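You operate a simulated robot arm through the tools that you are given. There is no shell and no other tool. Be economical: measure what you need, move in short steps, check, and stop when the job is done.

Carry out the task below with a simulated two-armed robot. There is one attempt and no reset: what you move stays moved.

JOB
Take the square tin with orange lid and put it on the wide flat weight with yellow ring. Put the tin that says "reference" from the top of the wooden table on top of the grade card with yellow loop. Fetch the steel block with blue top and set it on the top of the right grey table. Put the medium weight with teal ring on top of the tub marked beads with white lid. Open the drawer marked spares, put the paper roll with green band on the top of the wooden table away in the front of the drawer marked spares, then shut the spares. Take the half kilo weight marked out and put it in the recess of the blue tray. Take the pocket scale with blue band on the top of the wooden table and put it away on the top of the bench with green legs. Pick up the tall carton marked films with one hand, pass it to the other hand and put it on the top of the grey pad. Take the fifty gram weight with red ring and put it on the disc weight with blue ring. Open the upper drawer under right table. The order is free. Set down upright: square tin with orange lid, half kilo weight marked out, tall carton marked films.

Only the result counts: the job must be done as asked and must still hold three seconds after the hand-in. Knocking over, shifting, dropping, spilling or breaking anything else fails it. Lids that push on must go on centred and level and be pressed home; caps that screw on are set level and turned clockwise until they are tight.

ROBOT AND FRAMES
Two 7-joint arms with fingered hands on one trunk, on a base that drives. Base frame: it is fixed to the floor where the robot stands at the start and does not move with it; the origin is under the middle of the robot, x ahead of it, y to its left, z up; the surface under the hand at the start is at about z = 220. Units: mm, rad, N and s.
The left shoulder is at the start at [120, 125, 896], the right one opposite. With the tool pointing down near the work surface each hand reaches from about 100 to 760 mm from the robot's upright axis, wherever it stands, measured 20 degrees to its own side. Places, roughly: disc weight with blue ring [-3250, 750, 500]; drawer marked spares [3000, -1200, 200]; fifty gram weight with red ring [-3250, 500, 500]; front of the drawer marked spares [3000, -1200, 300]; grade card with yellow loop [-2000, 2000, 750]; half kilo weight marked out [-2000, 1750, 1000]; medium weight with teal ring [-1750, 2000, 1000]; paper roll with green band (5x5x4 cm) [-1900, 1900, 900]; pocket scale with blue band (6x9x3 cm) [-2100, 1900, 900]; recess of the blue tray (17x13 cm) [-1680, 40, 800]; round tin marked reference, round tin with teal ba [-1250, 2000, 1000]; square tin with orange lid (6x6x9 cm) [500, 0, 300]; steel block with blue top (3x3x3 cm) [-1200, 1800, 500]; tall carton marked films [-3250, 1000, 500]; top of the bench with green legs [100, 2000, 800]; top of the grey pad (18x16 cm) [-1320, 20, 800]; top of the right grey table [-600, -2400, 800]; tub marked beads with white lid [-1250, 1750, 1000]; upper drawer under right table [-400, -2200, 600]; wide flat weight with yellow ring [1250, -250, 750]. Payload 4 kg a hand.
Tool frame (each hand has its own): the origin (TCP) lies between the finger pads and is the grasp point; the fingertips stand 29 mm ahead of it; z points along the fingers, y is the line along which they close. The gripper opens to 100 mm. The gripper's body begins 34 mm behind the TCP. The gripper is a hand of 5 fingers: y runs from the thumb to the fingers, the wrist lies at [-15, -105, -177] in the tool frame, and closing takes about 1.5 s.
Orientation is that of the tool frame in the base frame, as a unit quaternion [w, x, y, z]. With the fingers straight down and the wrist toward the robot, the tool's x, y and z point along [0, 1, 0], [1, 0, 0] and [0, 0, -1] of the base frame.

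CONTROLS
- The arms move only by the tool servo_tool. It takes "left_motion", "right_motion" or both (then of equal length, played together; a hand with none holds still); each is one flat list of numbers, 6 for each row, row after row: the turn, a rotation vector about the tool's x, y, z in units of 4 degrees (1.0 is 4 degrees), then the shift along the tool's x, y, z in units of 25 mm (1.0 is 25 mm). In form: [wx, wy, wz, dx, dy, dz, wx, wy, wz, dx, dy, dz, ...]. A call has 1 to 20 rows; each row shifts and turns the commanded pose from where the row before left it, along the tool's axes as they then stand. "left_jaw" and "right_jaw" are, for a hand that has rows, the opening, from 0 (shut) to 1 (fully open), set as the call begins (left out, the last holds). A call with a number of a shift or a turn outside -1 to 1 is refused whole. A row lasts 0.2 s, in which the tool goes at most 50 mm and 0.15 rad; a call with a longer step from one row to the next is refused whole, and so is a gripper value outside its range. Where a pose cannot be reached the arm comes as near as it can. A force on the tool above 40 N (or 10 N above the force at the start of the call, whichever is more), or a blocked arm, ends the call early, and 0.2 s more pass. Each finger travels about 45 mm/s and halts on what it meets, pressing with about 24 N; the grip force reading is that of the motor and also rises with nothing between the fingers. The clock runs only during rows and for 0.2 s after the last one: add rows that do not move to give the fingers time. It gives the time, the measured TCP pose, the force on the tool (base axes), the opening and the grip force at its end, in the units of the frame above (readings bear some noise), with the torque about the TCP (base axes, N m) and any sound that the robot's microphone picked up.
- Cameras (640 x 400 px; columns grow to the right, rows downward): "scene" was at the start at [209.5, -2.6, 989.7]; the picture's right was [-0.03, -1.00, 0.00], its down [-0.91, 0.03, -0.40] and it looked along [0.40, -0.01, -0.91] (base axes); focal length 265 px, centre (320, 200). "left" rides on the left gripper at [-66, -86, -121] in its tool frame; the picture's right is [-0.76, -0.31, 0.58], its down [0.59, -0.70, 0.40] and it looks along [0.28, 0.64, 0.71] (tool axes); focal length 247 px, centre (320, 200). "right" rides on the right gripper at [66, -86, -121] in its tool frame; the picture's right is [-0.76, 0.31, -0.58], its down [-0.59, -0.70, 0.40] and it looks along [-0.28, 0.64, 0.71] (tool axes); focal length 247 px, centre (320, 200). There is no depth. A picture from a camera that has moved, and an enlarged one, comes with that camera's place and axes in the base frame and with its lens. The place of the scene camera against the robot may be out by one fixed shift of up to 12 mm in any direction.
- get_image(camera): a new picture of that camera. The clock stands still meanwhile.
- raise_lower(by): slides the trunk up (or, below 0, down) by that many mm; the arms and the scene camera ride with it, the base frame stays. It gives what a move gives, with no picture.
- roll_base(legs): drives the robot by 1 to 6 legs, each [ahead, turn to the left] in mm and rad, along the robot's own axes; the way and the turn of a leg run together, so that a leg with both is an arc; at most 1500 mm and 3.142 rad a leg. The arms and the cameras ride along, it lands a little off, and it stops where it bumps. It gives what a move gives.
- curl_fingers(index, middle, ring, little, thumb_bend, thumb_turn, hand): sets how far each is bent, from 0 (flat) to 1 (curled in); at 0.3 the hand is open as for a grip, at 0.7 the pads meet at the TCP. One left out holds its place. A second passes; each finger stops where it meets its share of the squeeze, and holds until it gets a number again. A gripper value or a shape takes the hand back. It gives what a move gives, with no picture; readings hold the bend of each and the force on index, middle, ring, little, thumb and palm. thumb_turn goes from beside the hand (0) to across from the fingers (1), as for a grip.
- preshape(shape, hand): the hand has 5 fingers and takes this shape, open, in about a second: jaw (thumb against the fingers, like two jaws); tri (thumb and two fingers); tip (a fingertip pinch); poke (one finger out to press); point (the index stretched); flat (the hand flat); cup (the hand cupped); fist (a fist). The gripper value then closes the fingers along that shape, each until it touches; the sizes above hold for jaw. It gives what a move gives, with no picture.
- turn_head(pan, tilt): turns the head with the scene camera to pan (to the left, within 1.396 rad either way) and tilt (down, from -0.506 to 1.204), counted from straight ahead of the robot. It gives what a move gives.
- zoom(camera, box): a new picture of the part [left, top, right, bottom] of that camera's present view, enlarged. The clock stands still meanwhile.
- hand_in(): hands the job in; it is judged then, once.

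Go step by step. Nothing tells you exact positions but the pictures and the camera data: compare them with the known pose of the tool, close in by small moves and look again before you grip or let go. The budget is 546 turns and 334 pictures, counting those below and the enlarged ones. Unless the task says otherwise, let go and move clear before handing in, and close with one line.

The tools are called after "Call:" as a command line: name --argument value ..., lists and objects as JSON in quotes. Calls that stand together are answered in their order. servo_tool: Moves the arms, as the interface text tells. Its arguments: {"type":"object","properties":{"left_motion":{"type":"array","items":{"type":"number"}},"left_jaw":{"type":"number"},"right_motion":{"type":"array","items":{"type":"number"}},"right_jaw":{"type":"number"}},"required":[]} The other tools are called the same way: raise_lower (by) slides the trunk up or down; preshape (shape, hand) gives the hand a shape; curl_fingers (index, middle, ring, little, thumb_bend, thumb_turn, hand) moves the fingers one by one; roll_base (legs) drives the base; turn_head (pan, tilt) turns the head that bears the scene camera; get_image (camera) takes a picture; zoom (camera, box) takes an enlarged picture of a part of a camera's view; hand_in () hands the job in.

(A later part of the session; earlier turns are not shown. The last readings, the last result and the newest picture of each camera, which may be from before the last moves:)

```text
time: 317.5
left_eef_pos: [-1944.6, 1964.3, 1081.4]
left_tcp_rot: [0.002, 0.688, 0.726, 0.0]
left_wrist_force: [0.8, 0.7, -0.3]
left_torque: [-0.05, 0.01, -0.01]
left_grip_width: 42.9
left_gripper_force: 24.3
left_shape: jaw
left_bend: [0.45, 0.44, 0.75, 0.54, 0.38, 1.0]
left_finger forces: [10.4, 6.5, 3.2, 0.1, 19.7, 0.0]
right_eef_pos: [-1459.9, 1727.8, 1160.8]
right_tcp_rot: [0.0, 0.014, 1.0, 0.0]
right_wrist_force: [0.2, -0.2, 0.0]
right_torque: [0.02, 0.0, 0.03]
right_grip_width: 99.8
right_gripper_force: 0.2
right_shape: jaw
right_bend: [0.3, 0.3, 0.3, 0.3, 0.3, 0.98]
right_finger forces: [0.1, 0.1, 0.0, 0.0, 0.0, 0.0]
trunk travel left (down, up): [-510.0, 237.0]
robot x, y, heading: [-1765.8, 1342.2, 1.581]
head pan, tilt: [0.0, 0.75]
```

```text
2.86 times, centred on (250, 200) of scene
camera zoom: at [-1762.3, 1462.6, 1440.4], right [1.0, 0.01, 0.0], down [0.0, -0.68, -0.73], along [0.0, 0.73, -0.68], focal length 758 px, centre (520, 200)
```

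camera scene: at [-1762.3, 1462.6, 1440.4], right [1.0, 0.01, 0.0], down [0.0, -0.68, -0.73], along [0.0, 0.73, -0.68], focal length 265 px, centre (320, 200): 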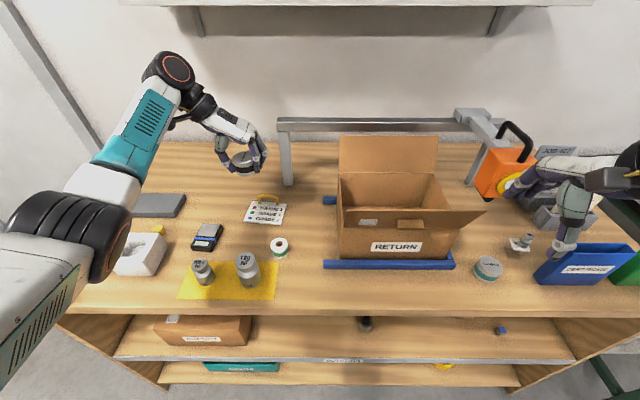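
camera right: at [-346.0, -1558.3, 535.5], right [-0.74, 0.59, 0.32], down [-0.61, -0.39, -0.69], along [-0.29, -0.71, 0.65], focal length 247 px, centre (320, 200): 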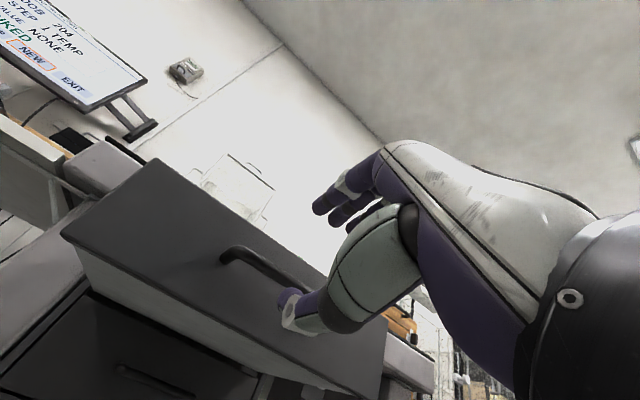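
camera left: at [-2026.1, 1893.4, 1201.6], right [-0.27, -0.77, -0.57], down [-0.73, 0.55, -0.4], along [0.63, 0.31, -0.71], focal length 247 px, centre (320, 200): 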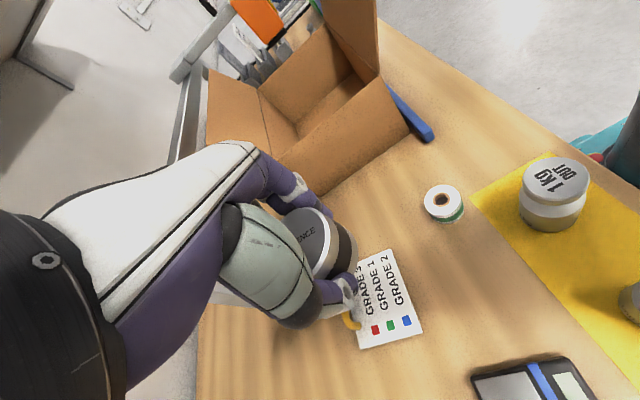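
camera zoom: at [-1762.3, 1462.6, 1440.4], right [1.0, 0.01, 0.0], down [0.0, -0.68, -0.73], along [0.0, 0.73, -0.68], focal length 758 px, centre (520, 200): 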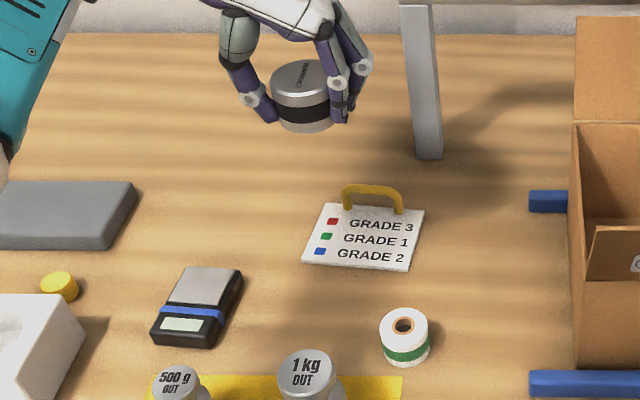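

The card spans x −1985…−1882, y 1970…2061 with the loop at the back. Moving over it and lowering most of the way.

Call:
servo_tool --left_motion '[0, 0, 0, 0.7, 0.34, 0, 0, 0, 0, 0.7, 0.34, 0, 0, 0, 0, 0, 0, 0.9, 0, 0, 0, 0, 0, 0.9, 0, 0, 0, 0, 0, 0.9, 0, 0, 0, 0, 0, 0.9, 0, 0, 0, 0, 0, 0.9, 0, 0, 0, 0, 0, 0.9, 0, 0, 0, 0, 0, 0.6, 0, 0, 0, 0, 0, 0]'

Call:
zoom --camera "left" --box '[270, 170, 430, 330]'

Call:
zoom --camera "scene" --box '[210, 150, 310, 250]'

```text
time: 319.7
left_eef_pos: [-1927.1, 1988.6, 933.7]
left_tcp_rot: [0.001, 0.689, 0.725, -0.001]
left_wrist_force: [-0.1, 0.1, 0.1]
left_torque: [-0.01, -0.03, 0.03]
left_grip_width: 43.0
left_gripper_force: 24.1
left_shape: jaw
left_bend: [0.45, 0.44, 0.75, 0.54, 0.38, 1.0]
left_finger forces: [10.2, 6.6, 3.3, 0.1, 19.7, 0.0]
left hand out of reach, approached as far as the arm can: row 8, 9
right_eef_pos: [-1459.0, 1729.5, 1160.3]
right_tcp_rot: [0.0, 0.013, 1.0, 0.001]
right_wrist_force: [0.6, 1.0, 0.0]
right_torque: [0.01, -0.04, -0.04]
right_grip_width: 99.5
right_gripper_force: 0.1
right_shape: jaw
right_bend: [0.3, 0.3, 0.3, 0.3, 0.3, 0.98]
right_finger forces: [0.0, 0.0, 0.0, 0.0, 0.1, 0.1]
trunk travel left (down, up): [-510.0, 237.0]
robot x, y, heading: [-1770.8, 1347.2, 1.576]
head pan, tilt: [0.0, 0.75]
```

```text
2.50 times, centred on (350, 250) of left
camera zoom: at [-2010.1, 1917.6, 1053.5], right [-0.27, -0.77, -0.58], down [-0.73, 0.55, -0.4], along [0.63, 0.31, -0.71], focal length 617 px, centre (245, 75)
```

zoom: 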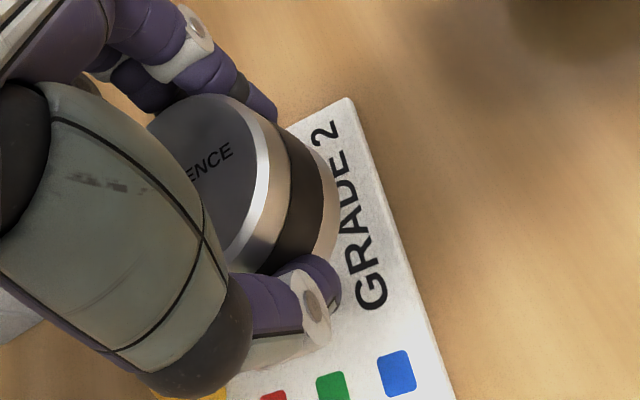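

```text
4.00 times, centred on (260, 200) of scene
camera zoom: at [-1762.1, 1462.0, 1440.5], right [1.0, 0.01, 0.0], down [0.0, -0.68, -0.73], along [0.0, 0.73, -0.68], focal length 1062 px, centre (560, 200)
```

zoom: 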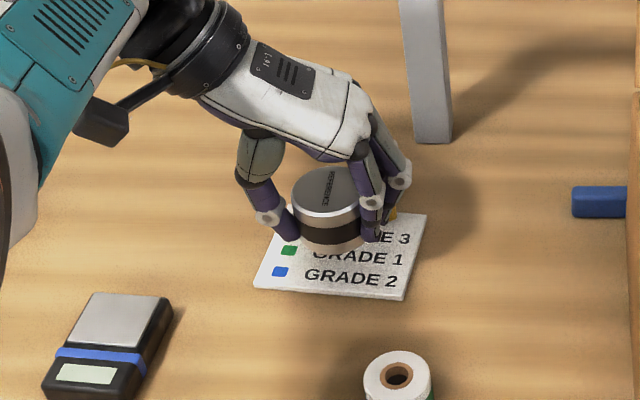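

The arm is near its limit; I'll lift a little, drive 60 mm closer, and re-centre.

Call:
servo_tool --left_motion '[0, 0, 0, -0.3, 0, -0.9, 0, 0, 0, -0.5, 0, -0.9, 0, 0, 0, -0.5, 0, 0, 0, 0, 0, 0, 0, 0]'

Call:
roll_base --legs '[[65, 0]]'

Call:
zoom --camera "scene" --box '[210, 170, 310, 270]'

Call:
zoom --camera "left" --box '[270, 170, 430, 330]'

```text
time: 320.7
left_eef_pos: [-1926.3, 1956.5, 979.2]
left_tcp_rot: [0.002, 0.688, 0.725, -0.001]
left_wrist_force: [0.8, 0.4, -0.6]
left_torque: [-0.04, -0.01, 0.02]
left_grip_width: 42.8
left_gripper_force: 23.9
left_shape: jaw
left_bend: [0.45, 0.44, 0.75, 0.54, 0.38, 1.0]
left_finger forces: [10.3, 6.6, 3.3, 0.0, 19.8, 0.0]
right_eef_pos: [-1458.6, 1729.9, 1159.5]
right_tcp_rot: [0.0, 0.014, 1.0, 0.001]
right_wrist_force: [0.1, -0.1, 0.1]
right_torque: [-0.01, -0.02, 0.01]
right_grip_width: 99.9
right_gripper_force: 0.1
right_shape: jaw
right_bend: [0.3, 0.3, 0.3, 0.3, 0.3, 0.98]
right_finger forces: [0.0, 0.1, 0.0, 0.1, 0.1, 0.0]
trunk travel left (down, up): [-510.0, 237.0]
robot x, y, heading: [-1764.7, 1347.7, 1.577]
head pan, tilt: [0.0, 0.75]
```

```text
time: 321.7
left_eef_pos: [-1928.8, 2020.2, 979.4]
left_tcp_rot: [0.002, 0.689, 0.725, -0.001]
left_wrist_force: [-0.4, 1.2, -1.0]
left_torque: [-0.04, 0.02, -0.02]
left_grip_width: 43.0
left_gripper_force: 24.3
left_shape: jaw
left_bend: [0.45, 0.44, 0.75, 0.54, 0.38, 1.0]
left_finger forces: [10.3, 6.6, 3.2, 0.0, 19.8, 0.0]
right_eef_pos: [-1459.8, 1794.2, 1159.5]
right_tcp_rot: [0.001, 0.014, 1.0, 0.0]
right_wrist_force: [0.5, 0.1, -0.3]
right_torque: [-0.03, 0.02, 0.0]
right_grip_width: 99.8
right_gripper_force: 0.2
right_shape: jaw
right_bend: [0.3, 0.3, 0.3, 0.3, 0.3, 0.98]
right_finger forces: [0.0, 0.0, 0.1, 0.0, 0.0, 0.1]
trunk travel left (down, up): [-510.0, 237.0]
robot x, y, heading: [-1766.3, 1412.4, 1.575]
head pan, tilt: [0.0, 0.75]
```

```text
4.00 times, centred on (260, 220) of scene
camera zoom: at [-1762.7, 1527.9, 1440.4], right [1.0, 0.01, 0.0], down [0.0, -0.68, -0.73], along [0.0, 0.73, -0.68], focal length 1062 px, centre (560, 120)
```

zoom: 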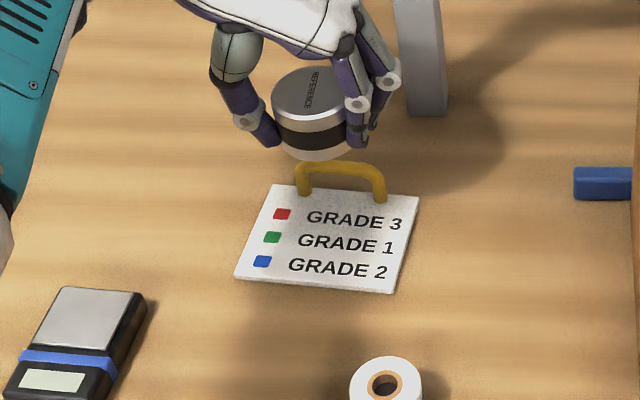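

```text
2.50 times, centred on (350, 250) of left
camera zoom: at [-2009.8, 1950.8, 1098.4], right [-0.27, -0.77, -0.57], down [-0.73, 0.55, -0.4], along [0.63, 0.31, -0.71], focal length 617 px, centre (245, 75)
```

zoom: 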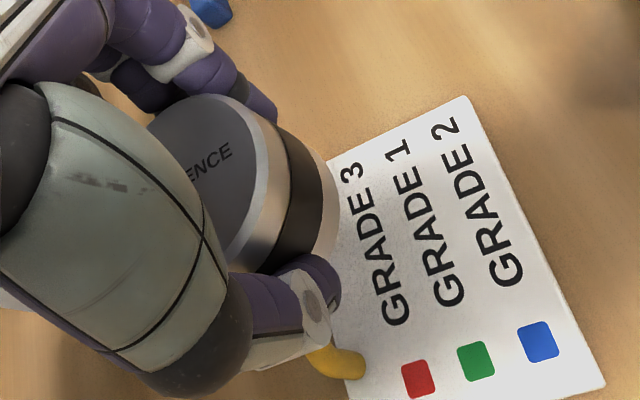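

Call:
servo_tool --left_motion '[0, 0, 0, -0.64, -0.2, 0, 0, 0, 0, 0, 0, 0.9, 0, 0, 0, 0, 0, 0.9, 0, 0, 0, 0, 0, 0.7, 0, 0, 0, 0, 0, 0]'

Call:
zoom --camera "scene" --box '[210, 170, 310, 270]'

Call:
zoom --camera "left" --box '[270, 170, 430, 330]'

```text
time: 322.9
left_eef_pos: [-1932.6, 2004.7, 916.5]
left_tcp_rot: [0.002, 0.688, 0.725, 0.0]
left_wrist_force: [-0.4, -0.9, -0.9]
left_torque: [0.01, 0.0, 0.0]
left_grip_width: 42.8
left_gripper_force: 24.0
left_shape: jaw
left_bend: [0.45, 0.44, 0.75, 0.54, 0.38, 1.0]
left_finger forces: [10.3, 6.5, 3.4, 0.0, 19.7, 0.0]
right_eef_pos: [-1460.1, 1793.1, 1160.1]
right_tcp_rot: [0.0, 0.014, 1.0, 0.002]
right_wrist_force: [-0.1, -0.2, 0.0]
right_torque: [0.04, 0.02, -0.01]
right_grip_width: 99.8
right_gripper_force: 0.1
right_shape: jaw
right_bend: [0.3, 0.3, 0.3, 0.3, 0.3, 0.98]
right_finger forces: [0.1, 0.0, 0.0, 0.1, 0.0, 0.0]
trunk travel left (down, up): [-510.0, 237.0]
robot x, y, heading: [-1767.0, 1411.0, 1.577]
head pan, tilt: [0.0, 0.75]
```

```text
4.00 times, centred on (260, 220) of scene
camera zoom: at [-1762.8, 1526.6, 1440.5], right [1.0, 0.01, 0.0], down [0.0, -0.68, -0.73], along [0.0, 0.73, -0.68], focal length 1062 px, centre (560, 120)
```

zoom: 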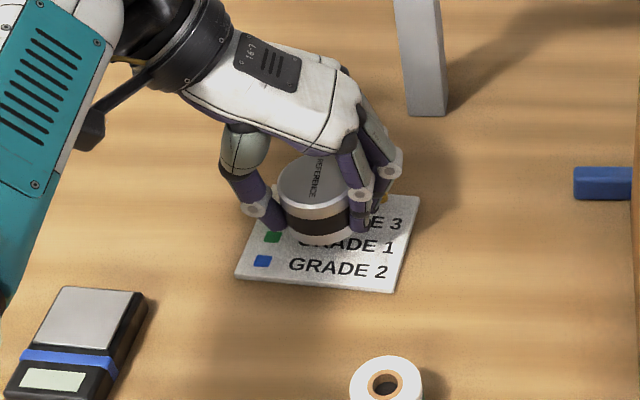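

```text
2.50 times, centred on (350, 250) of left
camera zoom: at [-2013.9, 1933.5, 1036.0], right [-0.27, -0.77, -0.58], down [-0.73, 0.55, -0.4], along [0.63, 0.31, -0.71], focal length 617 px, centre (245, 75)
```

zoom: 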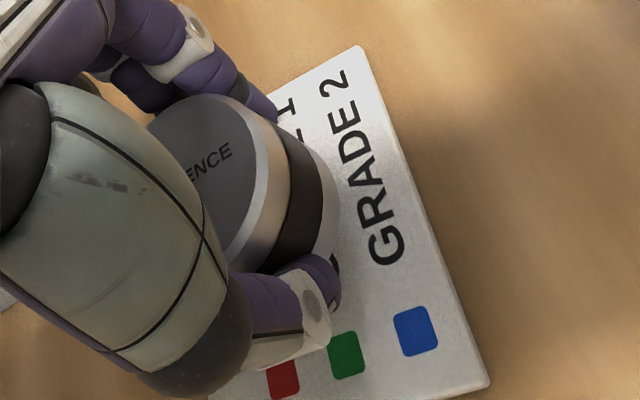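

Call:
servo_tool --left_motion '[0, 0, 0, 0, 0, 0.2, 0, 0, 0, 0, 0, 0.2, 0, 0, 0, 0, 0, 0]'

Call:
servo_tool --left_motion '[0, 0, 0, 0, 0, 0.12, 0, 0, 0, 0, 0, 0.12, 0, 0, 0, 0, 0, 0]'

```text
time: 323.7
left_eef_pos: [-1931.3, 2004.5, 909.1]
left_tcp_rot: [-0.001, 0.688, 0.726, 0.002]
left_wrist_force: [-0.5, 0.2, 15.0]
left_torque: [0.7, -0.44, 0.06]
left_grip_width: 42.7
left_gripper_force: 24.4
left_shape: jaw
left_bend: [0.45, 0.44, 0.75, 0.54, 0.38, 1.0]
left_finger forces: [10.3, 6.5, 3.3, 15.7, 19.7, 0.0]
right_eef_pos: [-1459.7, 1793.5, 1161.1]
right_tcp_rot: [0.0, 0.013, 1.0, 0.001]
right_wrist_force: [-0.2, 0.2, -0.6]
right_torque: [0.0, -0.01, 0.02]
right_grip_width: 99.7
right_gripper_force: 0.0
right_shape: jaw
right_bend: [0.3, 0.3, 0.3, 0.3, 0.3, 0.98]
right_finger forces: [0.0, 0.0, 0.0, 0.0, 0.0, 0.0]
trunk travel left (down, up): [-510.0, 237.0]
robot x, y, heading: [-1771.4, 1414.9, 1.574]
head pan, tilt: [0.0, 0.75]
```

```text
time: 324.4
left_eef_pos: [-1930.5, 2010.0, 909.6]
left_tcp_rot: [-0.002, 0.687, 0.726, 0.009]
left_wrist_force: [-0.7, 0.0, 12.1]
left_torque: [0.47, -0.3, -0.05]
left_grip_width: 43.1
left_gripper_force: 24.2
left_shape: jaw
left_bend: [0.45, 0.44, 0.75, 0.55, 0.38, 1.0]
left_finger forces: [10.3, 6.6, 3.5, 12.4, 19.8, 0.0]
right_eef_pos: [-1460.5, 1794.8, 1160.7]
right_tcp_rot: [0.0, 0.014, 1.0, 0.0]
right_wrist_force: [-0.6, 0.7, 0.0]
right_torque: [-0.04, 0.03, 0.0]
right_grip_width: 99.7
right_gripper_force: 0.1
right_shape: jaw
right_bend: [0.3, 0.3, 0.3, 0.3, 0.3, 0.98]
right_finger forces: [0.0, 0.1, 0.0, 0.1, 0.0, 0.0]
trunk travel left (down, up): [-510.0, 237.0]
robot x, y, heading: [-1768.3, 1408.6, 1.579]
head pan, tilt: [0.0, 0.75]
stopped in row 3 (left hand): the force on the tool passed its limit at 41 N (the readings are from after the stop); the commanded pose is now the measured one
```

The little finger is pressing on the loop. Raising and checking.

Call:
servo_tool --left_motion '[0, 0, 0, 0, 0, -0.6, 0, 0, 0, 0, 0, -0.6, 0, 0, 0, 0, 0, 0]'

Call:
zoom --camera "scene" --box '[210, 170, 310, 270]'

Call:
zoom --camera "left" --box '[240, 170, 430, 360]'

```text
time: 325.2
left_eef_pos: [-1932.1, 2009.5, 936.4]
left_tcp_rot: [-0.001, 0.688, 0.726, 0.005]
left_wrist_force: [0.5, 0.2, -1.4]
left_torque: [0.0, -0.02, 0.01]
left_grip_width: 42.4
left_gripper_force: 23.8
left_shape: jaw
left_bend: [0.45, 0.44, 0.75, 0.55, 0.38, 1.0]
left_finger forces: [10.3, 6.6, 3.3, 0.1, 19.8, 0.1]
right_eef_pos: [-1460.1, 1793.7, 1159.9]
right_tcp_rot: [0.0, 0.013, 1.0, 0.001]
right_wrist_force: [-0.6, -0.2, 1.7]
right_torque: [0.0, -0.01, 0.03]
right_grip_width: 100.1
right_gripper_force: 0.2
right_shape: jaw
right_bend: [0.3, 0.3, 0.3, 0.3, 0.3, 0.98]
right_finger forces: [0.1, 0.0, 0.1, 0.1, 0.0, 0.0]
trunk travel left (down, up): [-510.0, 237.0]
robot x, y, heading: [-1763.2, 1412.9, 1.578]
head pan, tilt: [0.0, 0.75]
```

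```text
4.00 times, centred on (260, 220) of scene
camera zoom: at [-1762.7, 1527.0, 1440.4], right [1.0, 0.01, 0.0], down [0.0, -0.68, -0.73], along [0.0, 0.73, -0.68], focal length 1062 px, centre (560, 120)
```

zoom: 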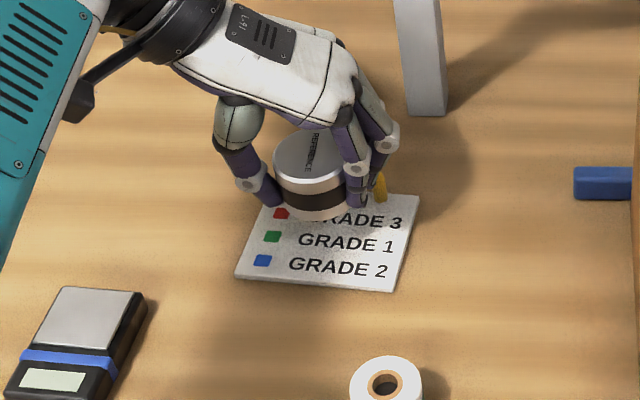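

```text
2.11 times, centred on (335, 265) of left
camera zoom: at [-2014.5, 1935.6, 1054.8], right [-0.26, -0.77, -0.59], down [-0.73, 0.55, -0.4], along [0.63, 0.32, -0.71], focal length 520 px, centre (288, 63)
```

zoom: 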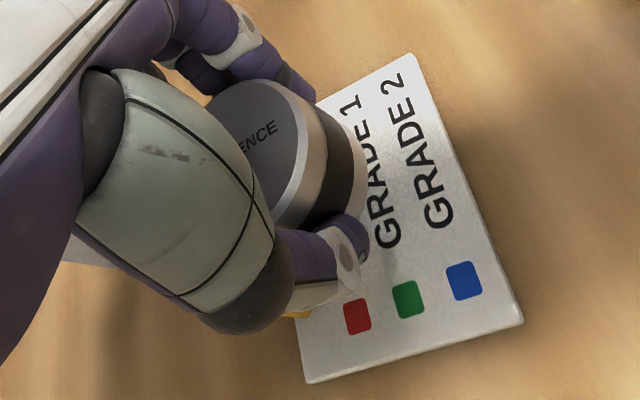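

The card hasn't moved. I'll curl the little finger out of the way and shift 8 mm toward the front.

Call:
curl_fingers --hand "left" --little 1.0

Call:
servo_tool --left_motion '[0, 0, 0, -0.4, 0, 0, 0, 0, 0, 0, 0, 0.6, 0, 0, 0, 0, 0, 0]'

Call:
zoom --camera "scene" --box '[210, 170, 310, 270]'

```text
time: 326.2
left_eef_pos: [-1931.6, 2007.7, 936.7]
left_tcp_rot: [-0.002, 0.688, 0.726, 0.006]
left_wrist_force: [0.2, -0.3, -0.8]
left_torque: [0.01, 0.01, -0.03]
left_grip_width: 39.5
left_gripper_force: 20.1
left_shape: fingers
left_bend: [0.45, 0.44, 0.75, 1.0, 0.38, 0.99]
left_finger forces: [10.6, 6.5, 3.3, 0.0, 19.7, 0.0]
right_eef_pos: [-1460.2, 1794.8, 1159.5]
right_tcp_rot: [0.0, 0.013, 1.0, 0.001]
right_wrist_force: [0.3, 0.2, 0.0]
right_torque: [0.0, -0.03, -0.02]
right_grip_width: 99.9
right_gripper_force: 0.0
right_shape: jaw
right_bend: [0.3, 0.3, 0.3, 0.3, 0.3, 0.98]
right_finger forces: [0.0, 0.1, 0.0, 0.0, 0.0, 0.0]
trunk travel left (down, up): [-510.0, 237.0]
robot x, y, heading: [-1765.7, 1413.5, 1.578]
head pan, tilt: [0.0, 0.75]
```

```text
time: 327.0
left_eef_pos: [-1931.1, 1997.8, 921.3]
left_tcp_rot: [-0.001, 0.688, 0.726, 0.006]
left_wrist_force: [0.0, -0.5, -1.0]
left_torque: [0.01, -0.02, -0.03]
left_grip_width: 39.5
left_gripper_force: 20.7
left_shape: fingers
left_bend: [0.45, 0.44, 0.75, 1.0, 0.38, 0.99]
left_finger forces: [10.6, 6.7, 3.3, 0.0, 19.7, 0.1]
right_eef_pos: [-1459.8, 1793.8, 1160.9]
right_tcp_rot: [0.0, 0.014, 1.0, 0.001]
right_wrist_force: [-0.3, -0.3, 0.6]
right_torque: [-0.02, 0.01, 0.0]
right_grip_width: 100.0
right_gripper_force: 0.1
right_shape: jaw
right_bend: [0.3, 0.3, 0.3, 0.3, 0.3, 0.98]
right_finger forces: [0.1, 0.0, 0.0, 0.0, 0.1, 0.1]
trunk travel left (down, up): [-510.0, 237.0]
robot x, y, heading: [-1767.1, 1410.8, 1.582]
head pan, tilt: [0.0, 0.75]
```

```text
4.00 times, centred on (260, 220) of scene
camera zoom: at [-1762.7, 1526.6, 1440.5], right [1.0, 0.01, 0.0], down [0.0, -0.68, -0.73], along [0.0, 0.73, -0.68], focal length 1062 px, centre (560, 120)
```

zoom: 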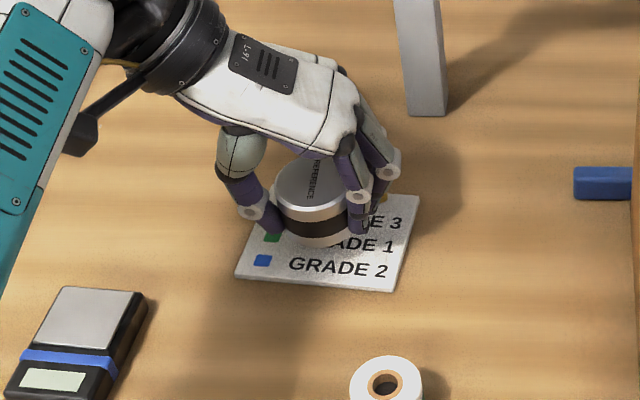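

Call:
servo_tool --left_motion '[0, 0, 0, 0, 0, 0.2, 0, 0, 0, 0, 0, 0.2, 0, 0, 0, 0, 0, 0]'

Call:
servo_tool --left_motion '[0, 0, 0, 0, 0, 0.12, 0, 0, 0, 0, 0, 0.1, 0, 0, 0, 0, 0, 0]'

```text
time: 327.8
left_eef_pos: [-1931.0, 1997.6, 911.6]
left_tcp_rot: [-0.002, 0.688, 0.726, 0.006]
left_wrist_force: [1.3, -0.4, -1.3]
left_torque: [0.01, 0.0, 0.0]
left_grip_width: 39.4
left_gripper_force: 20.5
left_shape: fingers
left_bend: [0.45, 0.44, 0.75, 1.0, 0.38, 0.99]
left_finger forces: [10.5, 6.6, 3.3, 0.0, 19.7, 0.0]
right_eef_pos: [-1459.9, 1794.5, 1161.2]
right_tcp_rot: [0.0, 0.013, 1.0, 0.001]
right_wrist_force: [-0.1, 0.0, 0.7]
right_torque: [0.02, 0.01, -0.01]
right_grip_width: 99.9
right_gripper_force: 0.0
right_shape: jaw
right_bend: [0.3, 0.3, 0.3, 0.3, 0.3, 0.98]
right_finger forces: [0.0, 0.0, 0.0, 0.1, 0.0, 0.0]
trunk travel left (down, up): [-510.0, 237.0]
robot x, y, heading: [-1767.4, 1415.2, 1.58]
head pan, tilt: [0.0, 0.75]
```

```text
time: 328.6
left_eef_pos: [-1931.5, 1998.0, 905.8]
left_tcp_rot: [-0.001, 0.688, 0.726, 0.006]
left_wrist_force: [0.4, -0.6, -0.3]
left_torque: [-0.01, -0.01, -0.01]
left_grip_width: 39.6
left_gripper_force: 20.1
left_shape: fingers
left_bend: [0.45, 0.44, 0.75, 1.0, 0.38, 0.99]
left_finger forces: [10.5, 6.6, 3.3, 0.0, 19.7, 0.0]
right_eef_pos: [-1459.4, 1792.3, 1159.9]
right_tcp_rot: [0.001, 0.013, 1.0, 0.0]
right_wrist_force: [0.4, -0.7, 0.7]
right_torque: [0.0, 0.0, 0.01]
right_grip_width: 99.8
right_gripper_force: 0.2
right_shape: jaw
right_bend: [0.3, 0.3, 0.3, 0.3, 0.3, 0.98]
right_finger forces: [0.1, 0.1, 0.1, 0.0, 0.0, 0.1]
trunk travel left (down, up): [-510.0, 237.0]
robot x, y, heading: [-1766.6, 1408.5, 1.579]
head pan, tilt: [0.0, 0.75]
```

Call:
servo_tool --left_motion '[0, 0, 0, 0, 0, 0.12, 0, 0, 0, 0, 0, 0]'

Call:
servo_tool --left_motion '[0, 0, 0, 0, 0, 0.1, 0, 0, 0, 0, 0, 0]'

Call:
zoom --camera "left" --box '[240, 170, 430, 360]'

```text
time: 329.2
left_eef_pos: [-1930.3, 1999.0, 902.2]
left_tcp_rot: [-0.001, 0.688, 0.726, 0.007]
left_wrist_force: [-0.3, -0.2, -0.2]
left_torque: [-0.02, 0.01, 0.0]
left_grip_width: 39.5
left_gripper_force: 19.5
left_shape: fingers
left_bend: [0.45, 0.44, 0.75, 1.0, 0.38, 0.99]
left_finger forces: [10.5, 6.6, 3.3, 0.0, 19.7, 0.1]
right_eef_pos: [-1459.0, 1793.7, 1160.8]
right_tcp_rot: [0.0, 0.013, 1.0, 0.0]
right_wrist_force: [-0.7, 0.1, 0.6]
right_torque: [0.01, 0.0, 0.01]
right_grip_width: 99.5
right_gripper_force: 0.0
right_shape: jaw
right_bend: [0.3, 0.3, 0.3, 0.3, 0.3, 0.98]
right_finger forces: [0.1, 0.0, 0.0, 0.0, 0.0, 0.1]
trunk travel left (down, up): [-510.0, 237.0]
robot x, y, heading: [-1766.1, 1410.3, 1.578]
head pan, tilt: [0.0, 0.75]
```

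```text
time: 329.8
left_eef_pos: [-1931.3, 1998.8, 900.7]
left_tcp_rot: [-0.001, 0.688, 0.726, 0.007]
left_wrist_force: [-0.3, 0.6, -1.7]
left_torque: [0.0, 0.03, 0.0]
left_grip_width: 39.3
left_gripper_force: 19.8
left_shape: fingers
left_bend: [0.45, 0.44, 0.75, 1.0, 0.38, 0.99]
left_finger forces: [10.5, 6.6, 3.3, 0.0, 19.7, 0.1]
right_eef_pos: [-1459.8, 1793.6, 1160.7]
right_tcp_rot: [0.0, 0.013, 1.0, 0.001]
right_wrist_force: [-0.7, 0.8, 0.5]
right_torque: [-0.02, 0.0, 0.0]
right_grip_width: 99.7
right_gripper_force: 0.0
right_shape: jaw
right_bend: [0.3, 0.3, 0.3, 0.3, 0.3, 0.98]
right_finger forces: [0.1, 0.0, 0.0, 0.0, 0.0, 0.1]
trunk travel left (down, up): [-510.0, 237.0]
robot x, y, heading: [-1765.3, 1410.5, 1.577]
head pan, tilt: [0.0, 0.75]
```

```text
2.11 times, centred on (335, 265) of left
camera zoom: at [-2013.5, 1925.9, 1019.0], right [-0.26, -0.77, -0.59], down [-0.73, 0.55, -0.4], along [0.63, 0.32, -0.71], focal length 520 px, centre (288, 63)
```

zoom: 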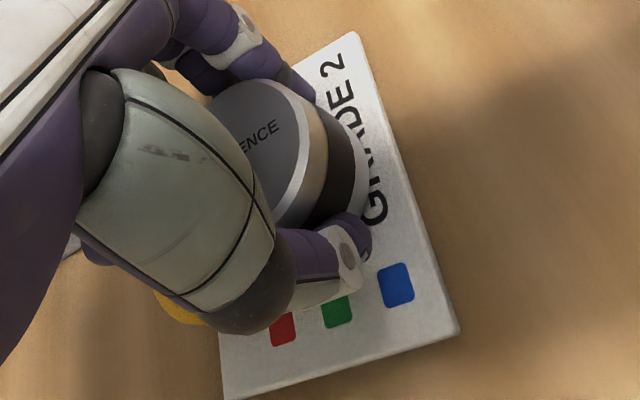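

Call:
servo_tool --left_motion '[0, 0, 0, 0, 0, 0.1, 0, 0, 0, 0, 0, 0]'

Call:
servo_tool --left_motion '[0, 0, 0, 0, 0, 0.08, 0, 0, 0, 0, 0, 0]'

```text
time: 330.4
left_eef_pos: [-1930.8, 1997.9, 899.8]
left_tcp_rot: [-0.001, 0.688, 0.726, 0.006]
left_wrist_force: [0.3, -0.2, 1.2]
left_torque: [-0.06, 0.03, -0.03]
left_grip_width: 39.4
left_gripper_force: 20.6
left_shape: fingers
left_bend: [0.45, 0.44, 0.75, 1.0, 0.38, 0.99]
left_finger forces: [10.7, 6.6, 3.4, 0.0, 20.3, 0.0]
right_eef_pos: [-1459.8, 1793.5, 1160.9]
right_tcp_rot: [0.001, 0.013, 1.0, 0.001]
right_wrist_force: [-0.2, -0.1, 0.1]
right_torque: [0.03, 0.01, 0.0]
right_grip_width: 99.9
right_gripper_force: 0.1
right_shape: jaw
right_bend: [0.3, 0.3, 0.3, 0.3, 0.3, 0.98]
right_finger forces: [0.1, 0.0, 0.0, 0.0, 0.1, 0.1]
trunk travel left (down, up): [-510.0, 237.0]
robot x, y, heading: [-1764.3, 1409.1, 1.58]
head pan, tilt: [0.0, 0.75]
```

```text
time: 331.0
left_eef_pos: [-1930.9, 1998.0, 898.4]
left_tcp_rot: [-0.002, 0.688, 0.726, 0.007]
left_wrist_force: [-2.2, -0.8, 10.7]
left_torque: [-0.01, 0.0, 0.0]
left_grip_width: 39.2
left_gripper_force: 22.0
left_shape: fingers
left_bend: [0.45, 0.44, 0.75, 1.0, 0.36, 0.99]
left_finger forces: [11.3, 7.0, 3.6, 0.1, 21.9, 0.0]
right_eef_pos: [-1459.2, 1793.5, 1161.3]
right_tcp_rot: [0.0, 0.013, 1.0, 0.001]
right_wrist_force: [-0.6, -0.6, 0.0]
right_torque: [0.02, 0.05, -0.04]
right_grip_width: 99.8
right_gripper_force: 0.0
right_shape: jaw
right_bend: [0.3, 0.3, 0.3, 0.3, 0.3, 0.98]
right_finger forces: [0.0, 0.0, 0.0, 0.0, 0.0, 0.0]
trunk travel left (down, up): [-510.0, 237.0]
robot x, y, heading: [-1768.3, 1411.5, 1.575]
head pan, tilt: [0.0, 0.75]
```

Tin rests on the card. Opening the fingers (little stays curled) and rising.

Call:
curl_fingers --hand "left" --index 0.32 --middle 0.32 --ring 0.35 --thumb_bend 0.22

Call:
zoom --camera "left" --box '[240, 170, 430, 360]'

Call:
zoom --camera "scene" --box '[210, 170, 310, 270]'

```text
time: 332.0
left_eef_pos: [-1931.4, 1998.3, 896.0]
left_tcp_rot: [-0.001, 0.688, 0.725, 0.007]
left_wrist_force: [1.1, -0.7, -0.8]
left_torque: [0.02, -0.04, -0.01]
left_grip_width: 98.1
left_gripper_force: 0.1
left_shape: fingers
left_bend: [0.32, 0.32, 0.35, 1.0, 0.22, 1.0]
left_finger forces: [0.0, 0.1, 0.0, 0.0, 0.1, 0.1]
right_eef_pos: [-1458.9, 1794.7, 1158.7]
right_tcp_rot: [0.0, 0.013, 1.0, 0.001]
right_wrist_force: [0.3, 0.2, -0.2]
right_torque: [0.01, -0.01, 0.0]
right_grip_width: 99.6
right_gripper_force: 0.1
right_shape: jaw
right_bend: [0.3, 0.3, 0.3, 0.3, 0.3, 0.98]
right_finger forces: [0.1, 0.1, 0.0, 0.0, 0.0, 0.0]
trunk travel left (down, up): [-510.0, 237.0]
robot x, y, heading: [-1768.2, 1410.3, 1.582]
head pan, tilt: [0.0, 0.75]
```

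```text
2.11 times, centred on (335, 265) of left
camera zoom: at [-2013.6, 1925.9, 1014.3], right [-0.26, -0.77, -0.59], down [-0.73, 0.55, -0.4], along [0.63, 0.32, -0.71], focal length 520 px, centre (288, 63)
```

zoom: 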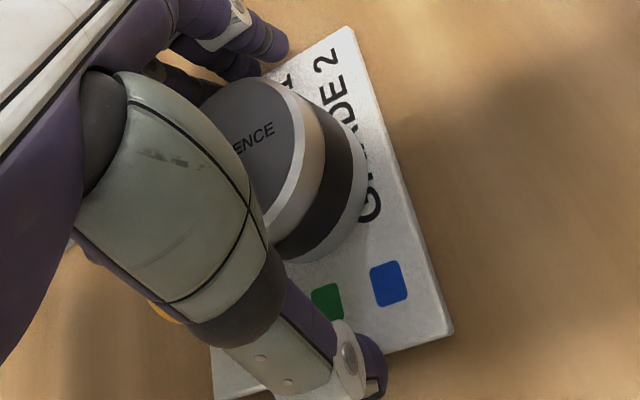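

```text
4.00 times, centred on (260, 220) of scene
camera zoom: at [-1762.6, 1526.7, 1440.5], right [1.0, 0.01, 0.0], down [0.0, -0.68, -0.73], along [0.0, 0.73, -0.68], focal length 1062 px, centre (560, 120)
```

zoom: 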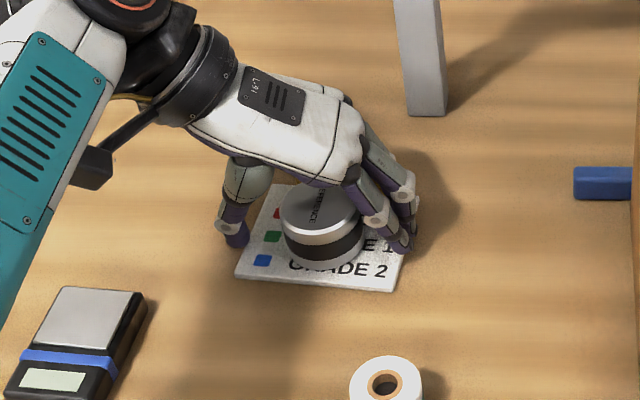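

Call:
servo_tool --left_motion '[0, 0, 0, 0, 0, -0.5, 0, 0, 0, 0, 0, -0.9, 0, 0, 0, 0, 0, -0.9, 0, 0, 0, 0, 0, -0.9, 0, 0, 0, 0, 0, -0.9, 0, 0, 0, 0, 0, -0.9, 0, 0, 0, 0, 0, -0.9, 0, 0, 0, 0, 0, 0]'

Call:
zoom --camera "scene" --box '[130, 150, 330, 300]'

```text
time: 333.8
left_eef_pos: [-1932.1, 1996.2, 1044.5]
left_tcp_rot: [-0.001, 0.688, 0.726, 0.005]
left_wrist_force: [0.2, 0.5, 0.9]
left_torque: [0.02, 0.01, 0.05]
left_grip_width: 98.2
left_gripper_force: 0.1
left_shape: fingers
left_bend: [0.32, 0.32, 0.35, 1.0, 0.22, 1.0]
left_finger forces: [0.0, 0.0, 0.0, 0.0, 0.0, 0.0]
right_eef_pos: [-1460.2, 1794.1, 1160.6]
right_tcp_rot: [0.0, 0.013, 1.0, 0.001]
right_wrist_force: [-0.2, 0.9, -0.4]
right_torque: [0.0, 0.01, -0.01]
right_grip_width: 99.6
right_gripper_force: 0.0
right_shape: jaw
right_bend: [0.3, 0.3, 0.3, 0.3, 0.3, 0.98]
right_finger forces: [0.0, 0.0, 0.1, 0.0, 0.0, 0.0]
trunk travel left (down, up): [-510.0, 237.0]
robot x, y, heading: [-1765.6, 1407.9, 1.578]
head pan, tilt: [0.0, 0.75]
```

```text
2.67 times, centred on (230, 225) of scene
camera zoom: at [-1762.7, 1526.8, 1440.5], right [1.0, 0.01, 0.0], down [0.0, -0.68, -0.73], along [0.0, 0.73, -0.68], focal length 708 px, centre (560, 133)
```

zoom: 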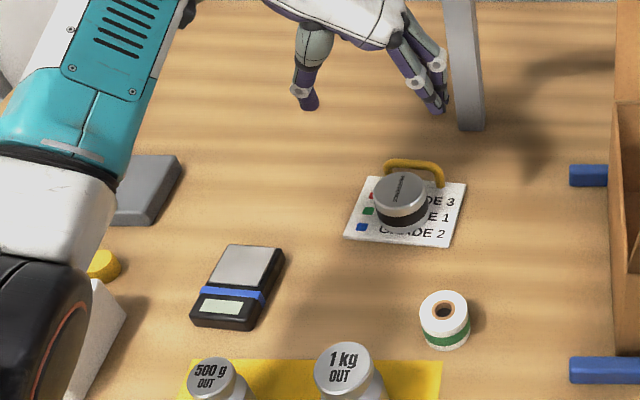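

The reference tin sits on the grade card. Next the 500 g OUT weight (≈ (−2033, 1786)) for the blue tray: back off, turn the left hand to its normal yaw.

Call:
roll_base --legs '[[0, -0.3], [-320, 0], [0, 0.3]]'

Call:
servo_tool --left_motion '[0, 0, -1, 0, 0, 0, 0, 0, -1, 0, 0, 0, 0, 0, -1, 0, 0, 0, 0, 0, -1, 0, 0, 0, 0, 0, -1, 0, 0, 0, 0, 0, -1, 0, 0, 0, 0, 0, -1, 0, 0, 0, 0, 0, -1, 0, 0, 0, 0, 0, -1, 0, 0, 0, 0, 0, -1, 0, 0, 0, 0, 0, -1, 0, 0, 0, 0, 0, -1, 0, 0, 0, 0, 0, -1, 0, 0, 0, 0, 0, -1, 0, 0, 0, 0, 0, -1, 0, 0, 0, 0, 0, -1, 0, 0, 0, 0, 0, -1, 0, 0, 0, 0, 0, -1, 0, 0, 0, 0, 0, -1, 0, 0, 0, 0, 0, -1, 0, 0, 0]' --left_jaw 0.85

Call:
servo_tool --left_motion '[0, 0, -0.9, 0, 0, 0, 0, 0, -0.8, 0, 0, 0, 0, 0, 0, 0, 0, 0]'

Call:
get_image --camera "left"

Call:
get_image --camera "scene"

```text
time: 337.9
left_eef_pos: [-2025.2, 1687.7, 1044.0]
left_tcp_rot: [-0.001, 0.688, 0.726, 0.006]
left_wrist_force: [0.0, -0.3, -0.7]
left_torque: [0.03, 0.01, 0.02]
left_grip_width: 98.3
left_gripper_force: 0.0
left_shape: fingers
left_bend: [0.32, 0.32, 0.35, 1.0, 0.22, 1.0]
left_finger forces: [0.1, 0.0, 0.0, 0.0, 0.0, 0.2]
right_eef_pos: [-1552.9, 1485.3, 1160.6]
right_tcp_rot: [0.0, 0.012, 1.0, 0.0]
right_wrist_force: [0.2, 0.0, 1.2]
right_torque: [-0.02, 0.02, 0.02]
right_grip_width: 99.7
right_gripper_force: 0.1
right_shape: jaw
right_bend: [0.3, 0.3, 0.3, 0.3, 0.3, 0.98]
right_finger forces: [0.0, 0.0, 0.0, 0.0, 0.1, 0.0]
trunk travel left (down, up): [-510.0, 237.0]
robot x, y, heading: [-1859.0, 1105.0, 1.583]
head pan, tilt: [0.0, 0.75]
```

```text
time: 342.1
left_eef_pos: [-2023.5, 1686.8, 1044.6]
left_tcp_rot: [0.004, 0.059, 0.998, 0.005]
left_wrist_force: [0.2, 0.3, 0.0]
left_torque: [0.0, 0.0, 0.01]
left_grip_width: 85.1
left_gripper_force: 0.1
left_shape: jaw
left_bend: [0.35, 0.32, 0.25, 0.35, 0.3, 0.98]
left_finger forces: [0.0, 0.0, 0.0, 0.0, 0.0, 0.1]
right_eef_pos: [-1552.3, 1485.2, 1161.3]
right_tcp_rot: [0.001, 0.012, 1.0, 0.0]
right_wrist_force: [0.2, 0.2, 0.2]
right_torque: [0.0, -0.05, -0.02]
right_grip_width: 100.0
right_gripper_force: 0.1
right_shape: jaw
right_bend: [0.3, 0.3, 0.3, 0.3, 0.3, 0.98]
right_finger forces: [0.1, 0.1, 0.1, 0.0, 0.1, 0.0]
trunk travel left (down, up): [-510.0, 237.0]
robot x, y, heading: [-1856.2, 1105.8, 1.584]
head pan, tilt: [0.0, 0.75]
```

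```text
time: 342.9
left_eef_pos: [-2024.6, 1687.6, 1042.3]
left_tcp_rot: [0.004, 0.0, 1.0, 0.005]
left_wrist_force: [-0.3, 0.5, 0.0]
left_torque: [0.03, -0.02, 0.01]
left_grip_width: 85.1
left_gripper_force: 0.0
left_shape: jaw
left_bend: [0.35, 0.32, 0.25, 0.35, 0.3, 0.98]
left_finger forces: [0.0, 0.1, 0.0, 0.1, 0.1, 0.0]
right_eef_pos: [-1552.9, 1486.8, 1160.1]
right_tcp_rot: [0.0, 0.012, 1.0, 0.001]
right_wrist_force: [-0.7, 0.0, -0.1]
right_torque: [0.02, -0.02, -0.03]
right_grip_width: 99.9
right_gripper_force: 0.1
right_shape: jaw
right_bend: [0.3, 0.3, 0.3, 0.3, 0.3, 0.98]
right_finger forces: [0.0, 0.0, 0.0, 0.0, 0.1, 0.0]
trunk travel left (down, up): [-510.0, 237.0]
robot x, y, heading: [-1863.0, 1099.8, 1.584]
head pan, tilt: [0.0, 0.75]
```

```text
189 pictures are left
camera left: at [-1959.4, 1599.8, 1163.0], right [0.76, -0.3, -0.58], down [-0.59, -0.7, -0.41], along [-0.28, 0.65, -0.71], focal length 247 px, centre (320, 200)
```

left: 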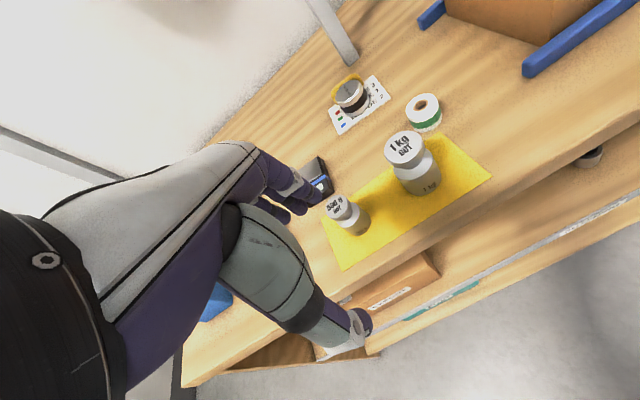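

```text
188 pictures are left
camera scene: at [-1855.4, 1218.3, 1440.5], right [1.0, 0.01, 0.0], down [0.01, -0.68, -0.73], along [-0.01, 0.73, -0.68], focal length 265 px, centre (320, 200)
```

scene: 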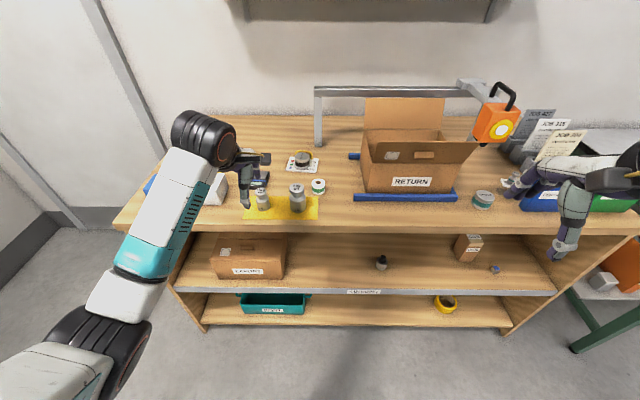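

Call:
zoom --camera "left" --box '[290, 160, 450, 270]'

```text
3.64 times, centred on (370, 215) of left
camera zoom: at [-1959.4, 1599.8, 1163.0], right [0.76, -0.3, -0.58], down [-0.59, -0.7, -0.41], along [-0.28, 0.65, -0.71], focal length 898 px, centre (138, 146)
```

zoom: 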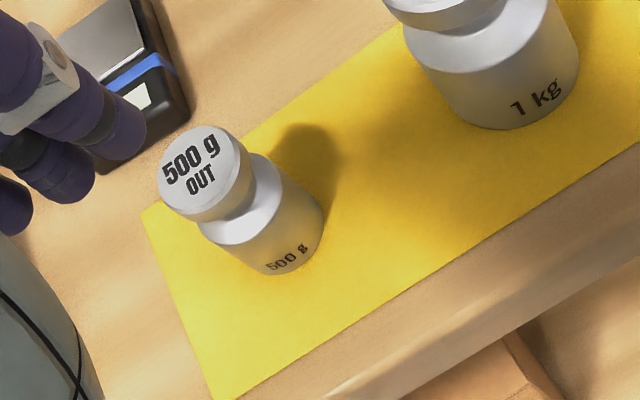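

The 500 g weight is at (−2034, 1788), top z ≈ 924. Driving 100 mm forward and descending.

Call:
roll_base --legs '[[100, 0]]'

Call:
get_image --camera "left"

```text
time: 344.0
left_eef_pos: [-2025.6, 1787.6, 1044.1]
left_tcp_rot: [0.004, 0.0, 1.0, 0.005]
left_wrist_force: [0.5, -0.2, 0.0]
left_torque: [-0.07, 0.0, -0.03]
left_grip_width: 85.4
left_gripper_force: 0.0
left_shape: jaw
left_bend: [0.36, 0.32, 0.25, 0.35, 0.3, 0.98]
left_finger forces: [0.0, 0.1, 0.0, 0.0, 0.0, 0.0]
right_eef_pos: [-1554.4, 1586.6, 1159.8]
right_tcp_rot: [0.0, 0.012, 1.0, 0.001]
right_wrist_force: [-0.6, -0.6, 0.0]
right_torque: [-0.02, 0.01, 0.02]
right_grip_width: 99.8
right_gripper_force: 0.1
right_shape: jaw
right_bend: [0.3, 0.3, 0.3, 0.3, 0.3, 0.98]
right_finger forces: [0.1, 0.0, 0.0, 0.0, 0.0, 0.0]
trunk travel left (down, up): [-510.0, 237.0]
robot x, y, heading: [-1858.2, 1202.3, 1.586]
head pan, tilt: [0.0, 0.75]
```

```text
186 pictures are left
camera left: at [-1960.6, 1699.7, 1162.5], right [0.76, -0.3, -0.58], down [-0.59, -0.7, -0.41], along [-0.28, 0.65, -0.71], focal length 247 px, centre (320, 200)
```

left: 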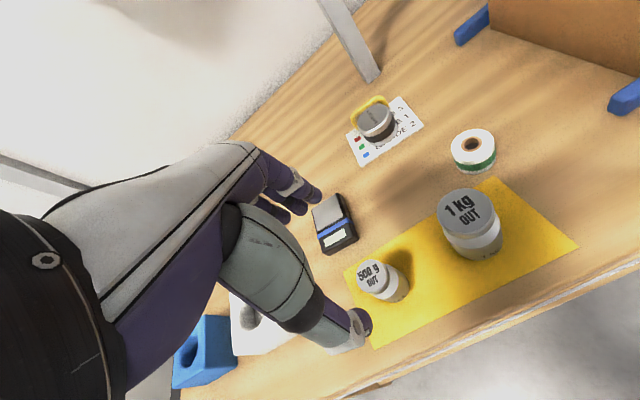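

Call:
servo_tool --left_motion '[0, 0, 0, 0.34, 0.08, 0, 0, 0, 0, 0, 0, 0.9, 0, 0, 0, 0, 0, 0.9, 0, 0, 0, 0, 0, 0.9, 0, 0, 0, 0, 0, 0.9, 0, 0, 0, 0, 0, 0.9, 0, 0, 0, 0, 0, 0.9, 0, 0, 0, 0, 0, 0.5, 0, 0, 0, 0, 0, 0]'

Call:
zoom --camera "left" --box '[220, 140, 440, 340]'

```text
time: 346.0
left_eef_pos: [-2032.7, 1790.8, 896.5]
left_tcp_rot: [0.004, 0.0, 1.0, 0.005]
left_wrist_force: [-0.1, -0.4, -0.4]
left_torque: [-0.01, 0.0, -0.01]
left_grip_width: 85.1
left_gripper_force: 0.0
left_shape: jaw
left_bend: [0.36, 0.32, 0.25, 0.35, 0.3, 0.98]
left_finger forces: [0.0, 0.0, 0.0, 0.1, 0.1, 0.0]
right_eef_pos: [-1553.8, 1585.4, 1160.3]
right_tcp_rot: [0.0, 0.013, 1.0, 0.002]
right_wrist_force: [-0.4, -0.2, -1.3]
right_torque: [0.02, -0.01, -0.01]
right_grip_width: 99.7
right_gripper_force: 0.0
right_shape: jaw
right_bend: [0.3, 0.3, 0.3, 0.3, 0.3, 0.98]
right_finger forces: [0.0, 0.0, 0.0, 0.0, 0.0, 0.1]
trunk travel left (down, up): [-510.0, 237.0]
robot x, y, heading: [-1860.3, 1198.3, 1.582]
head pan, tilt: [0.0, 0.75]
```

```text
2.00 times, centred on (330, 240) of left
camera zoom: at [-1968.2, 1702.9, 1015.3], right [0.76, -0.3, -0.58], down [-0.59, -0.7, -0.41], along [-0.28, 0.65, -0.71], focal length 494 px, centre (300, 120)
```

zoom: 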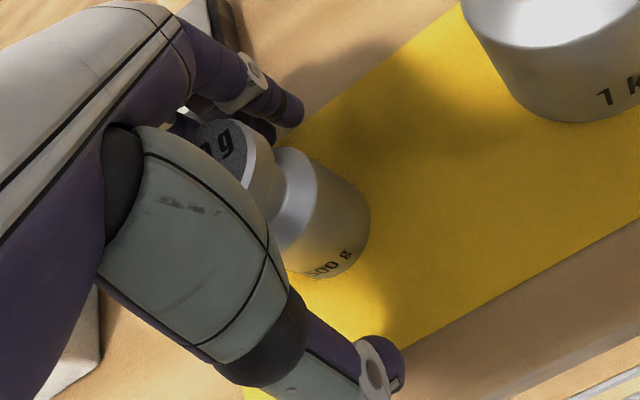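

Call:
servo_tool --left_motion '[0, 0, 0, 0, 0, 0, 0, 0, 0, 0, 0, 0, 0, 0, 0, 0, 0, 0, 0, 0, 0, 0, 0, 0, 0, 0, 0, 0, 0, 0, 0, 0, 0, 0, 0, 0, 0, 0, 0, 0, 0, 0, 0, 0, 0, 0, 0, 0]' --left_jaw 0

Call:
zoom --camera "left" --box '[220, 140, 440, 340]'

```text
time: 347.8
left_eef_pos: [-2034.1, 1791.4, 896.0]
left_tcp_rot: [0.003, -0.001, 1.0, 0.005]
left_wrist_force: [0.6, -0.8, 0.2]
left_torque: [0.01, -0.02, -0.02]
left_grip_width: 30.8
left_gripper_force: 23.7
left_shape: jaw
left_bend: [0.47, 0.48, 0.74, 0.54, 0.48, 1.0]
left_finger forces: [10.9, 7.2, 0.0, 0.0, 20.2, 0.0]
right_eef_pos: [-1552.9, 1585.4, 1160.0]
right_tcp_rot: [0.0, 0.011, 1.0, 0.0]
right_wrist_force: [0.2, -0.8, -0.1]
right_torque: [-0.04, 0.03, 0.02]
right_grip_width: 100.2
right_gripper_force: 0.0
right_shape: jaw
right_bend: [0.3, 0.3, 0.3, 0.3, 0.3, 0.98]
right_finger forces: [0.0, 0.0, 0.0, 0.1, 0.0, 0.0]
trunk travel left (down, up): [-510.0, 237.0]
robot x, y, heading: [-1864.4, 1203.3, 1.579]
head pan, tilt: [0.0, 0.75]
```

```text
2.00 times, centred on (330, 240) of left
camera zoom: at [-1968.1, 1702.8, 1015.4], right [0.76, -0.3, -0.58], down [-0.59, -0.7, -0.41], along [-0.28, 0.65, -0.71], focal length 494 px, centre (300, 120)
```

zoom: 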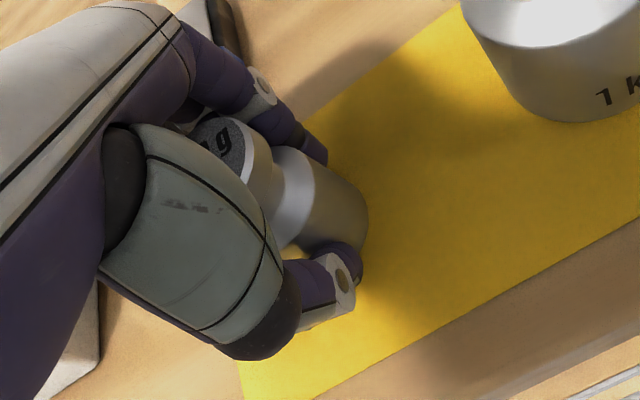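

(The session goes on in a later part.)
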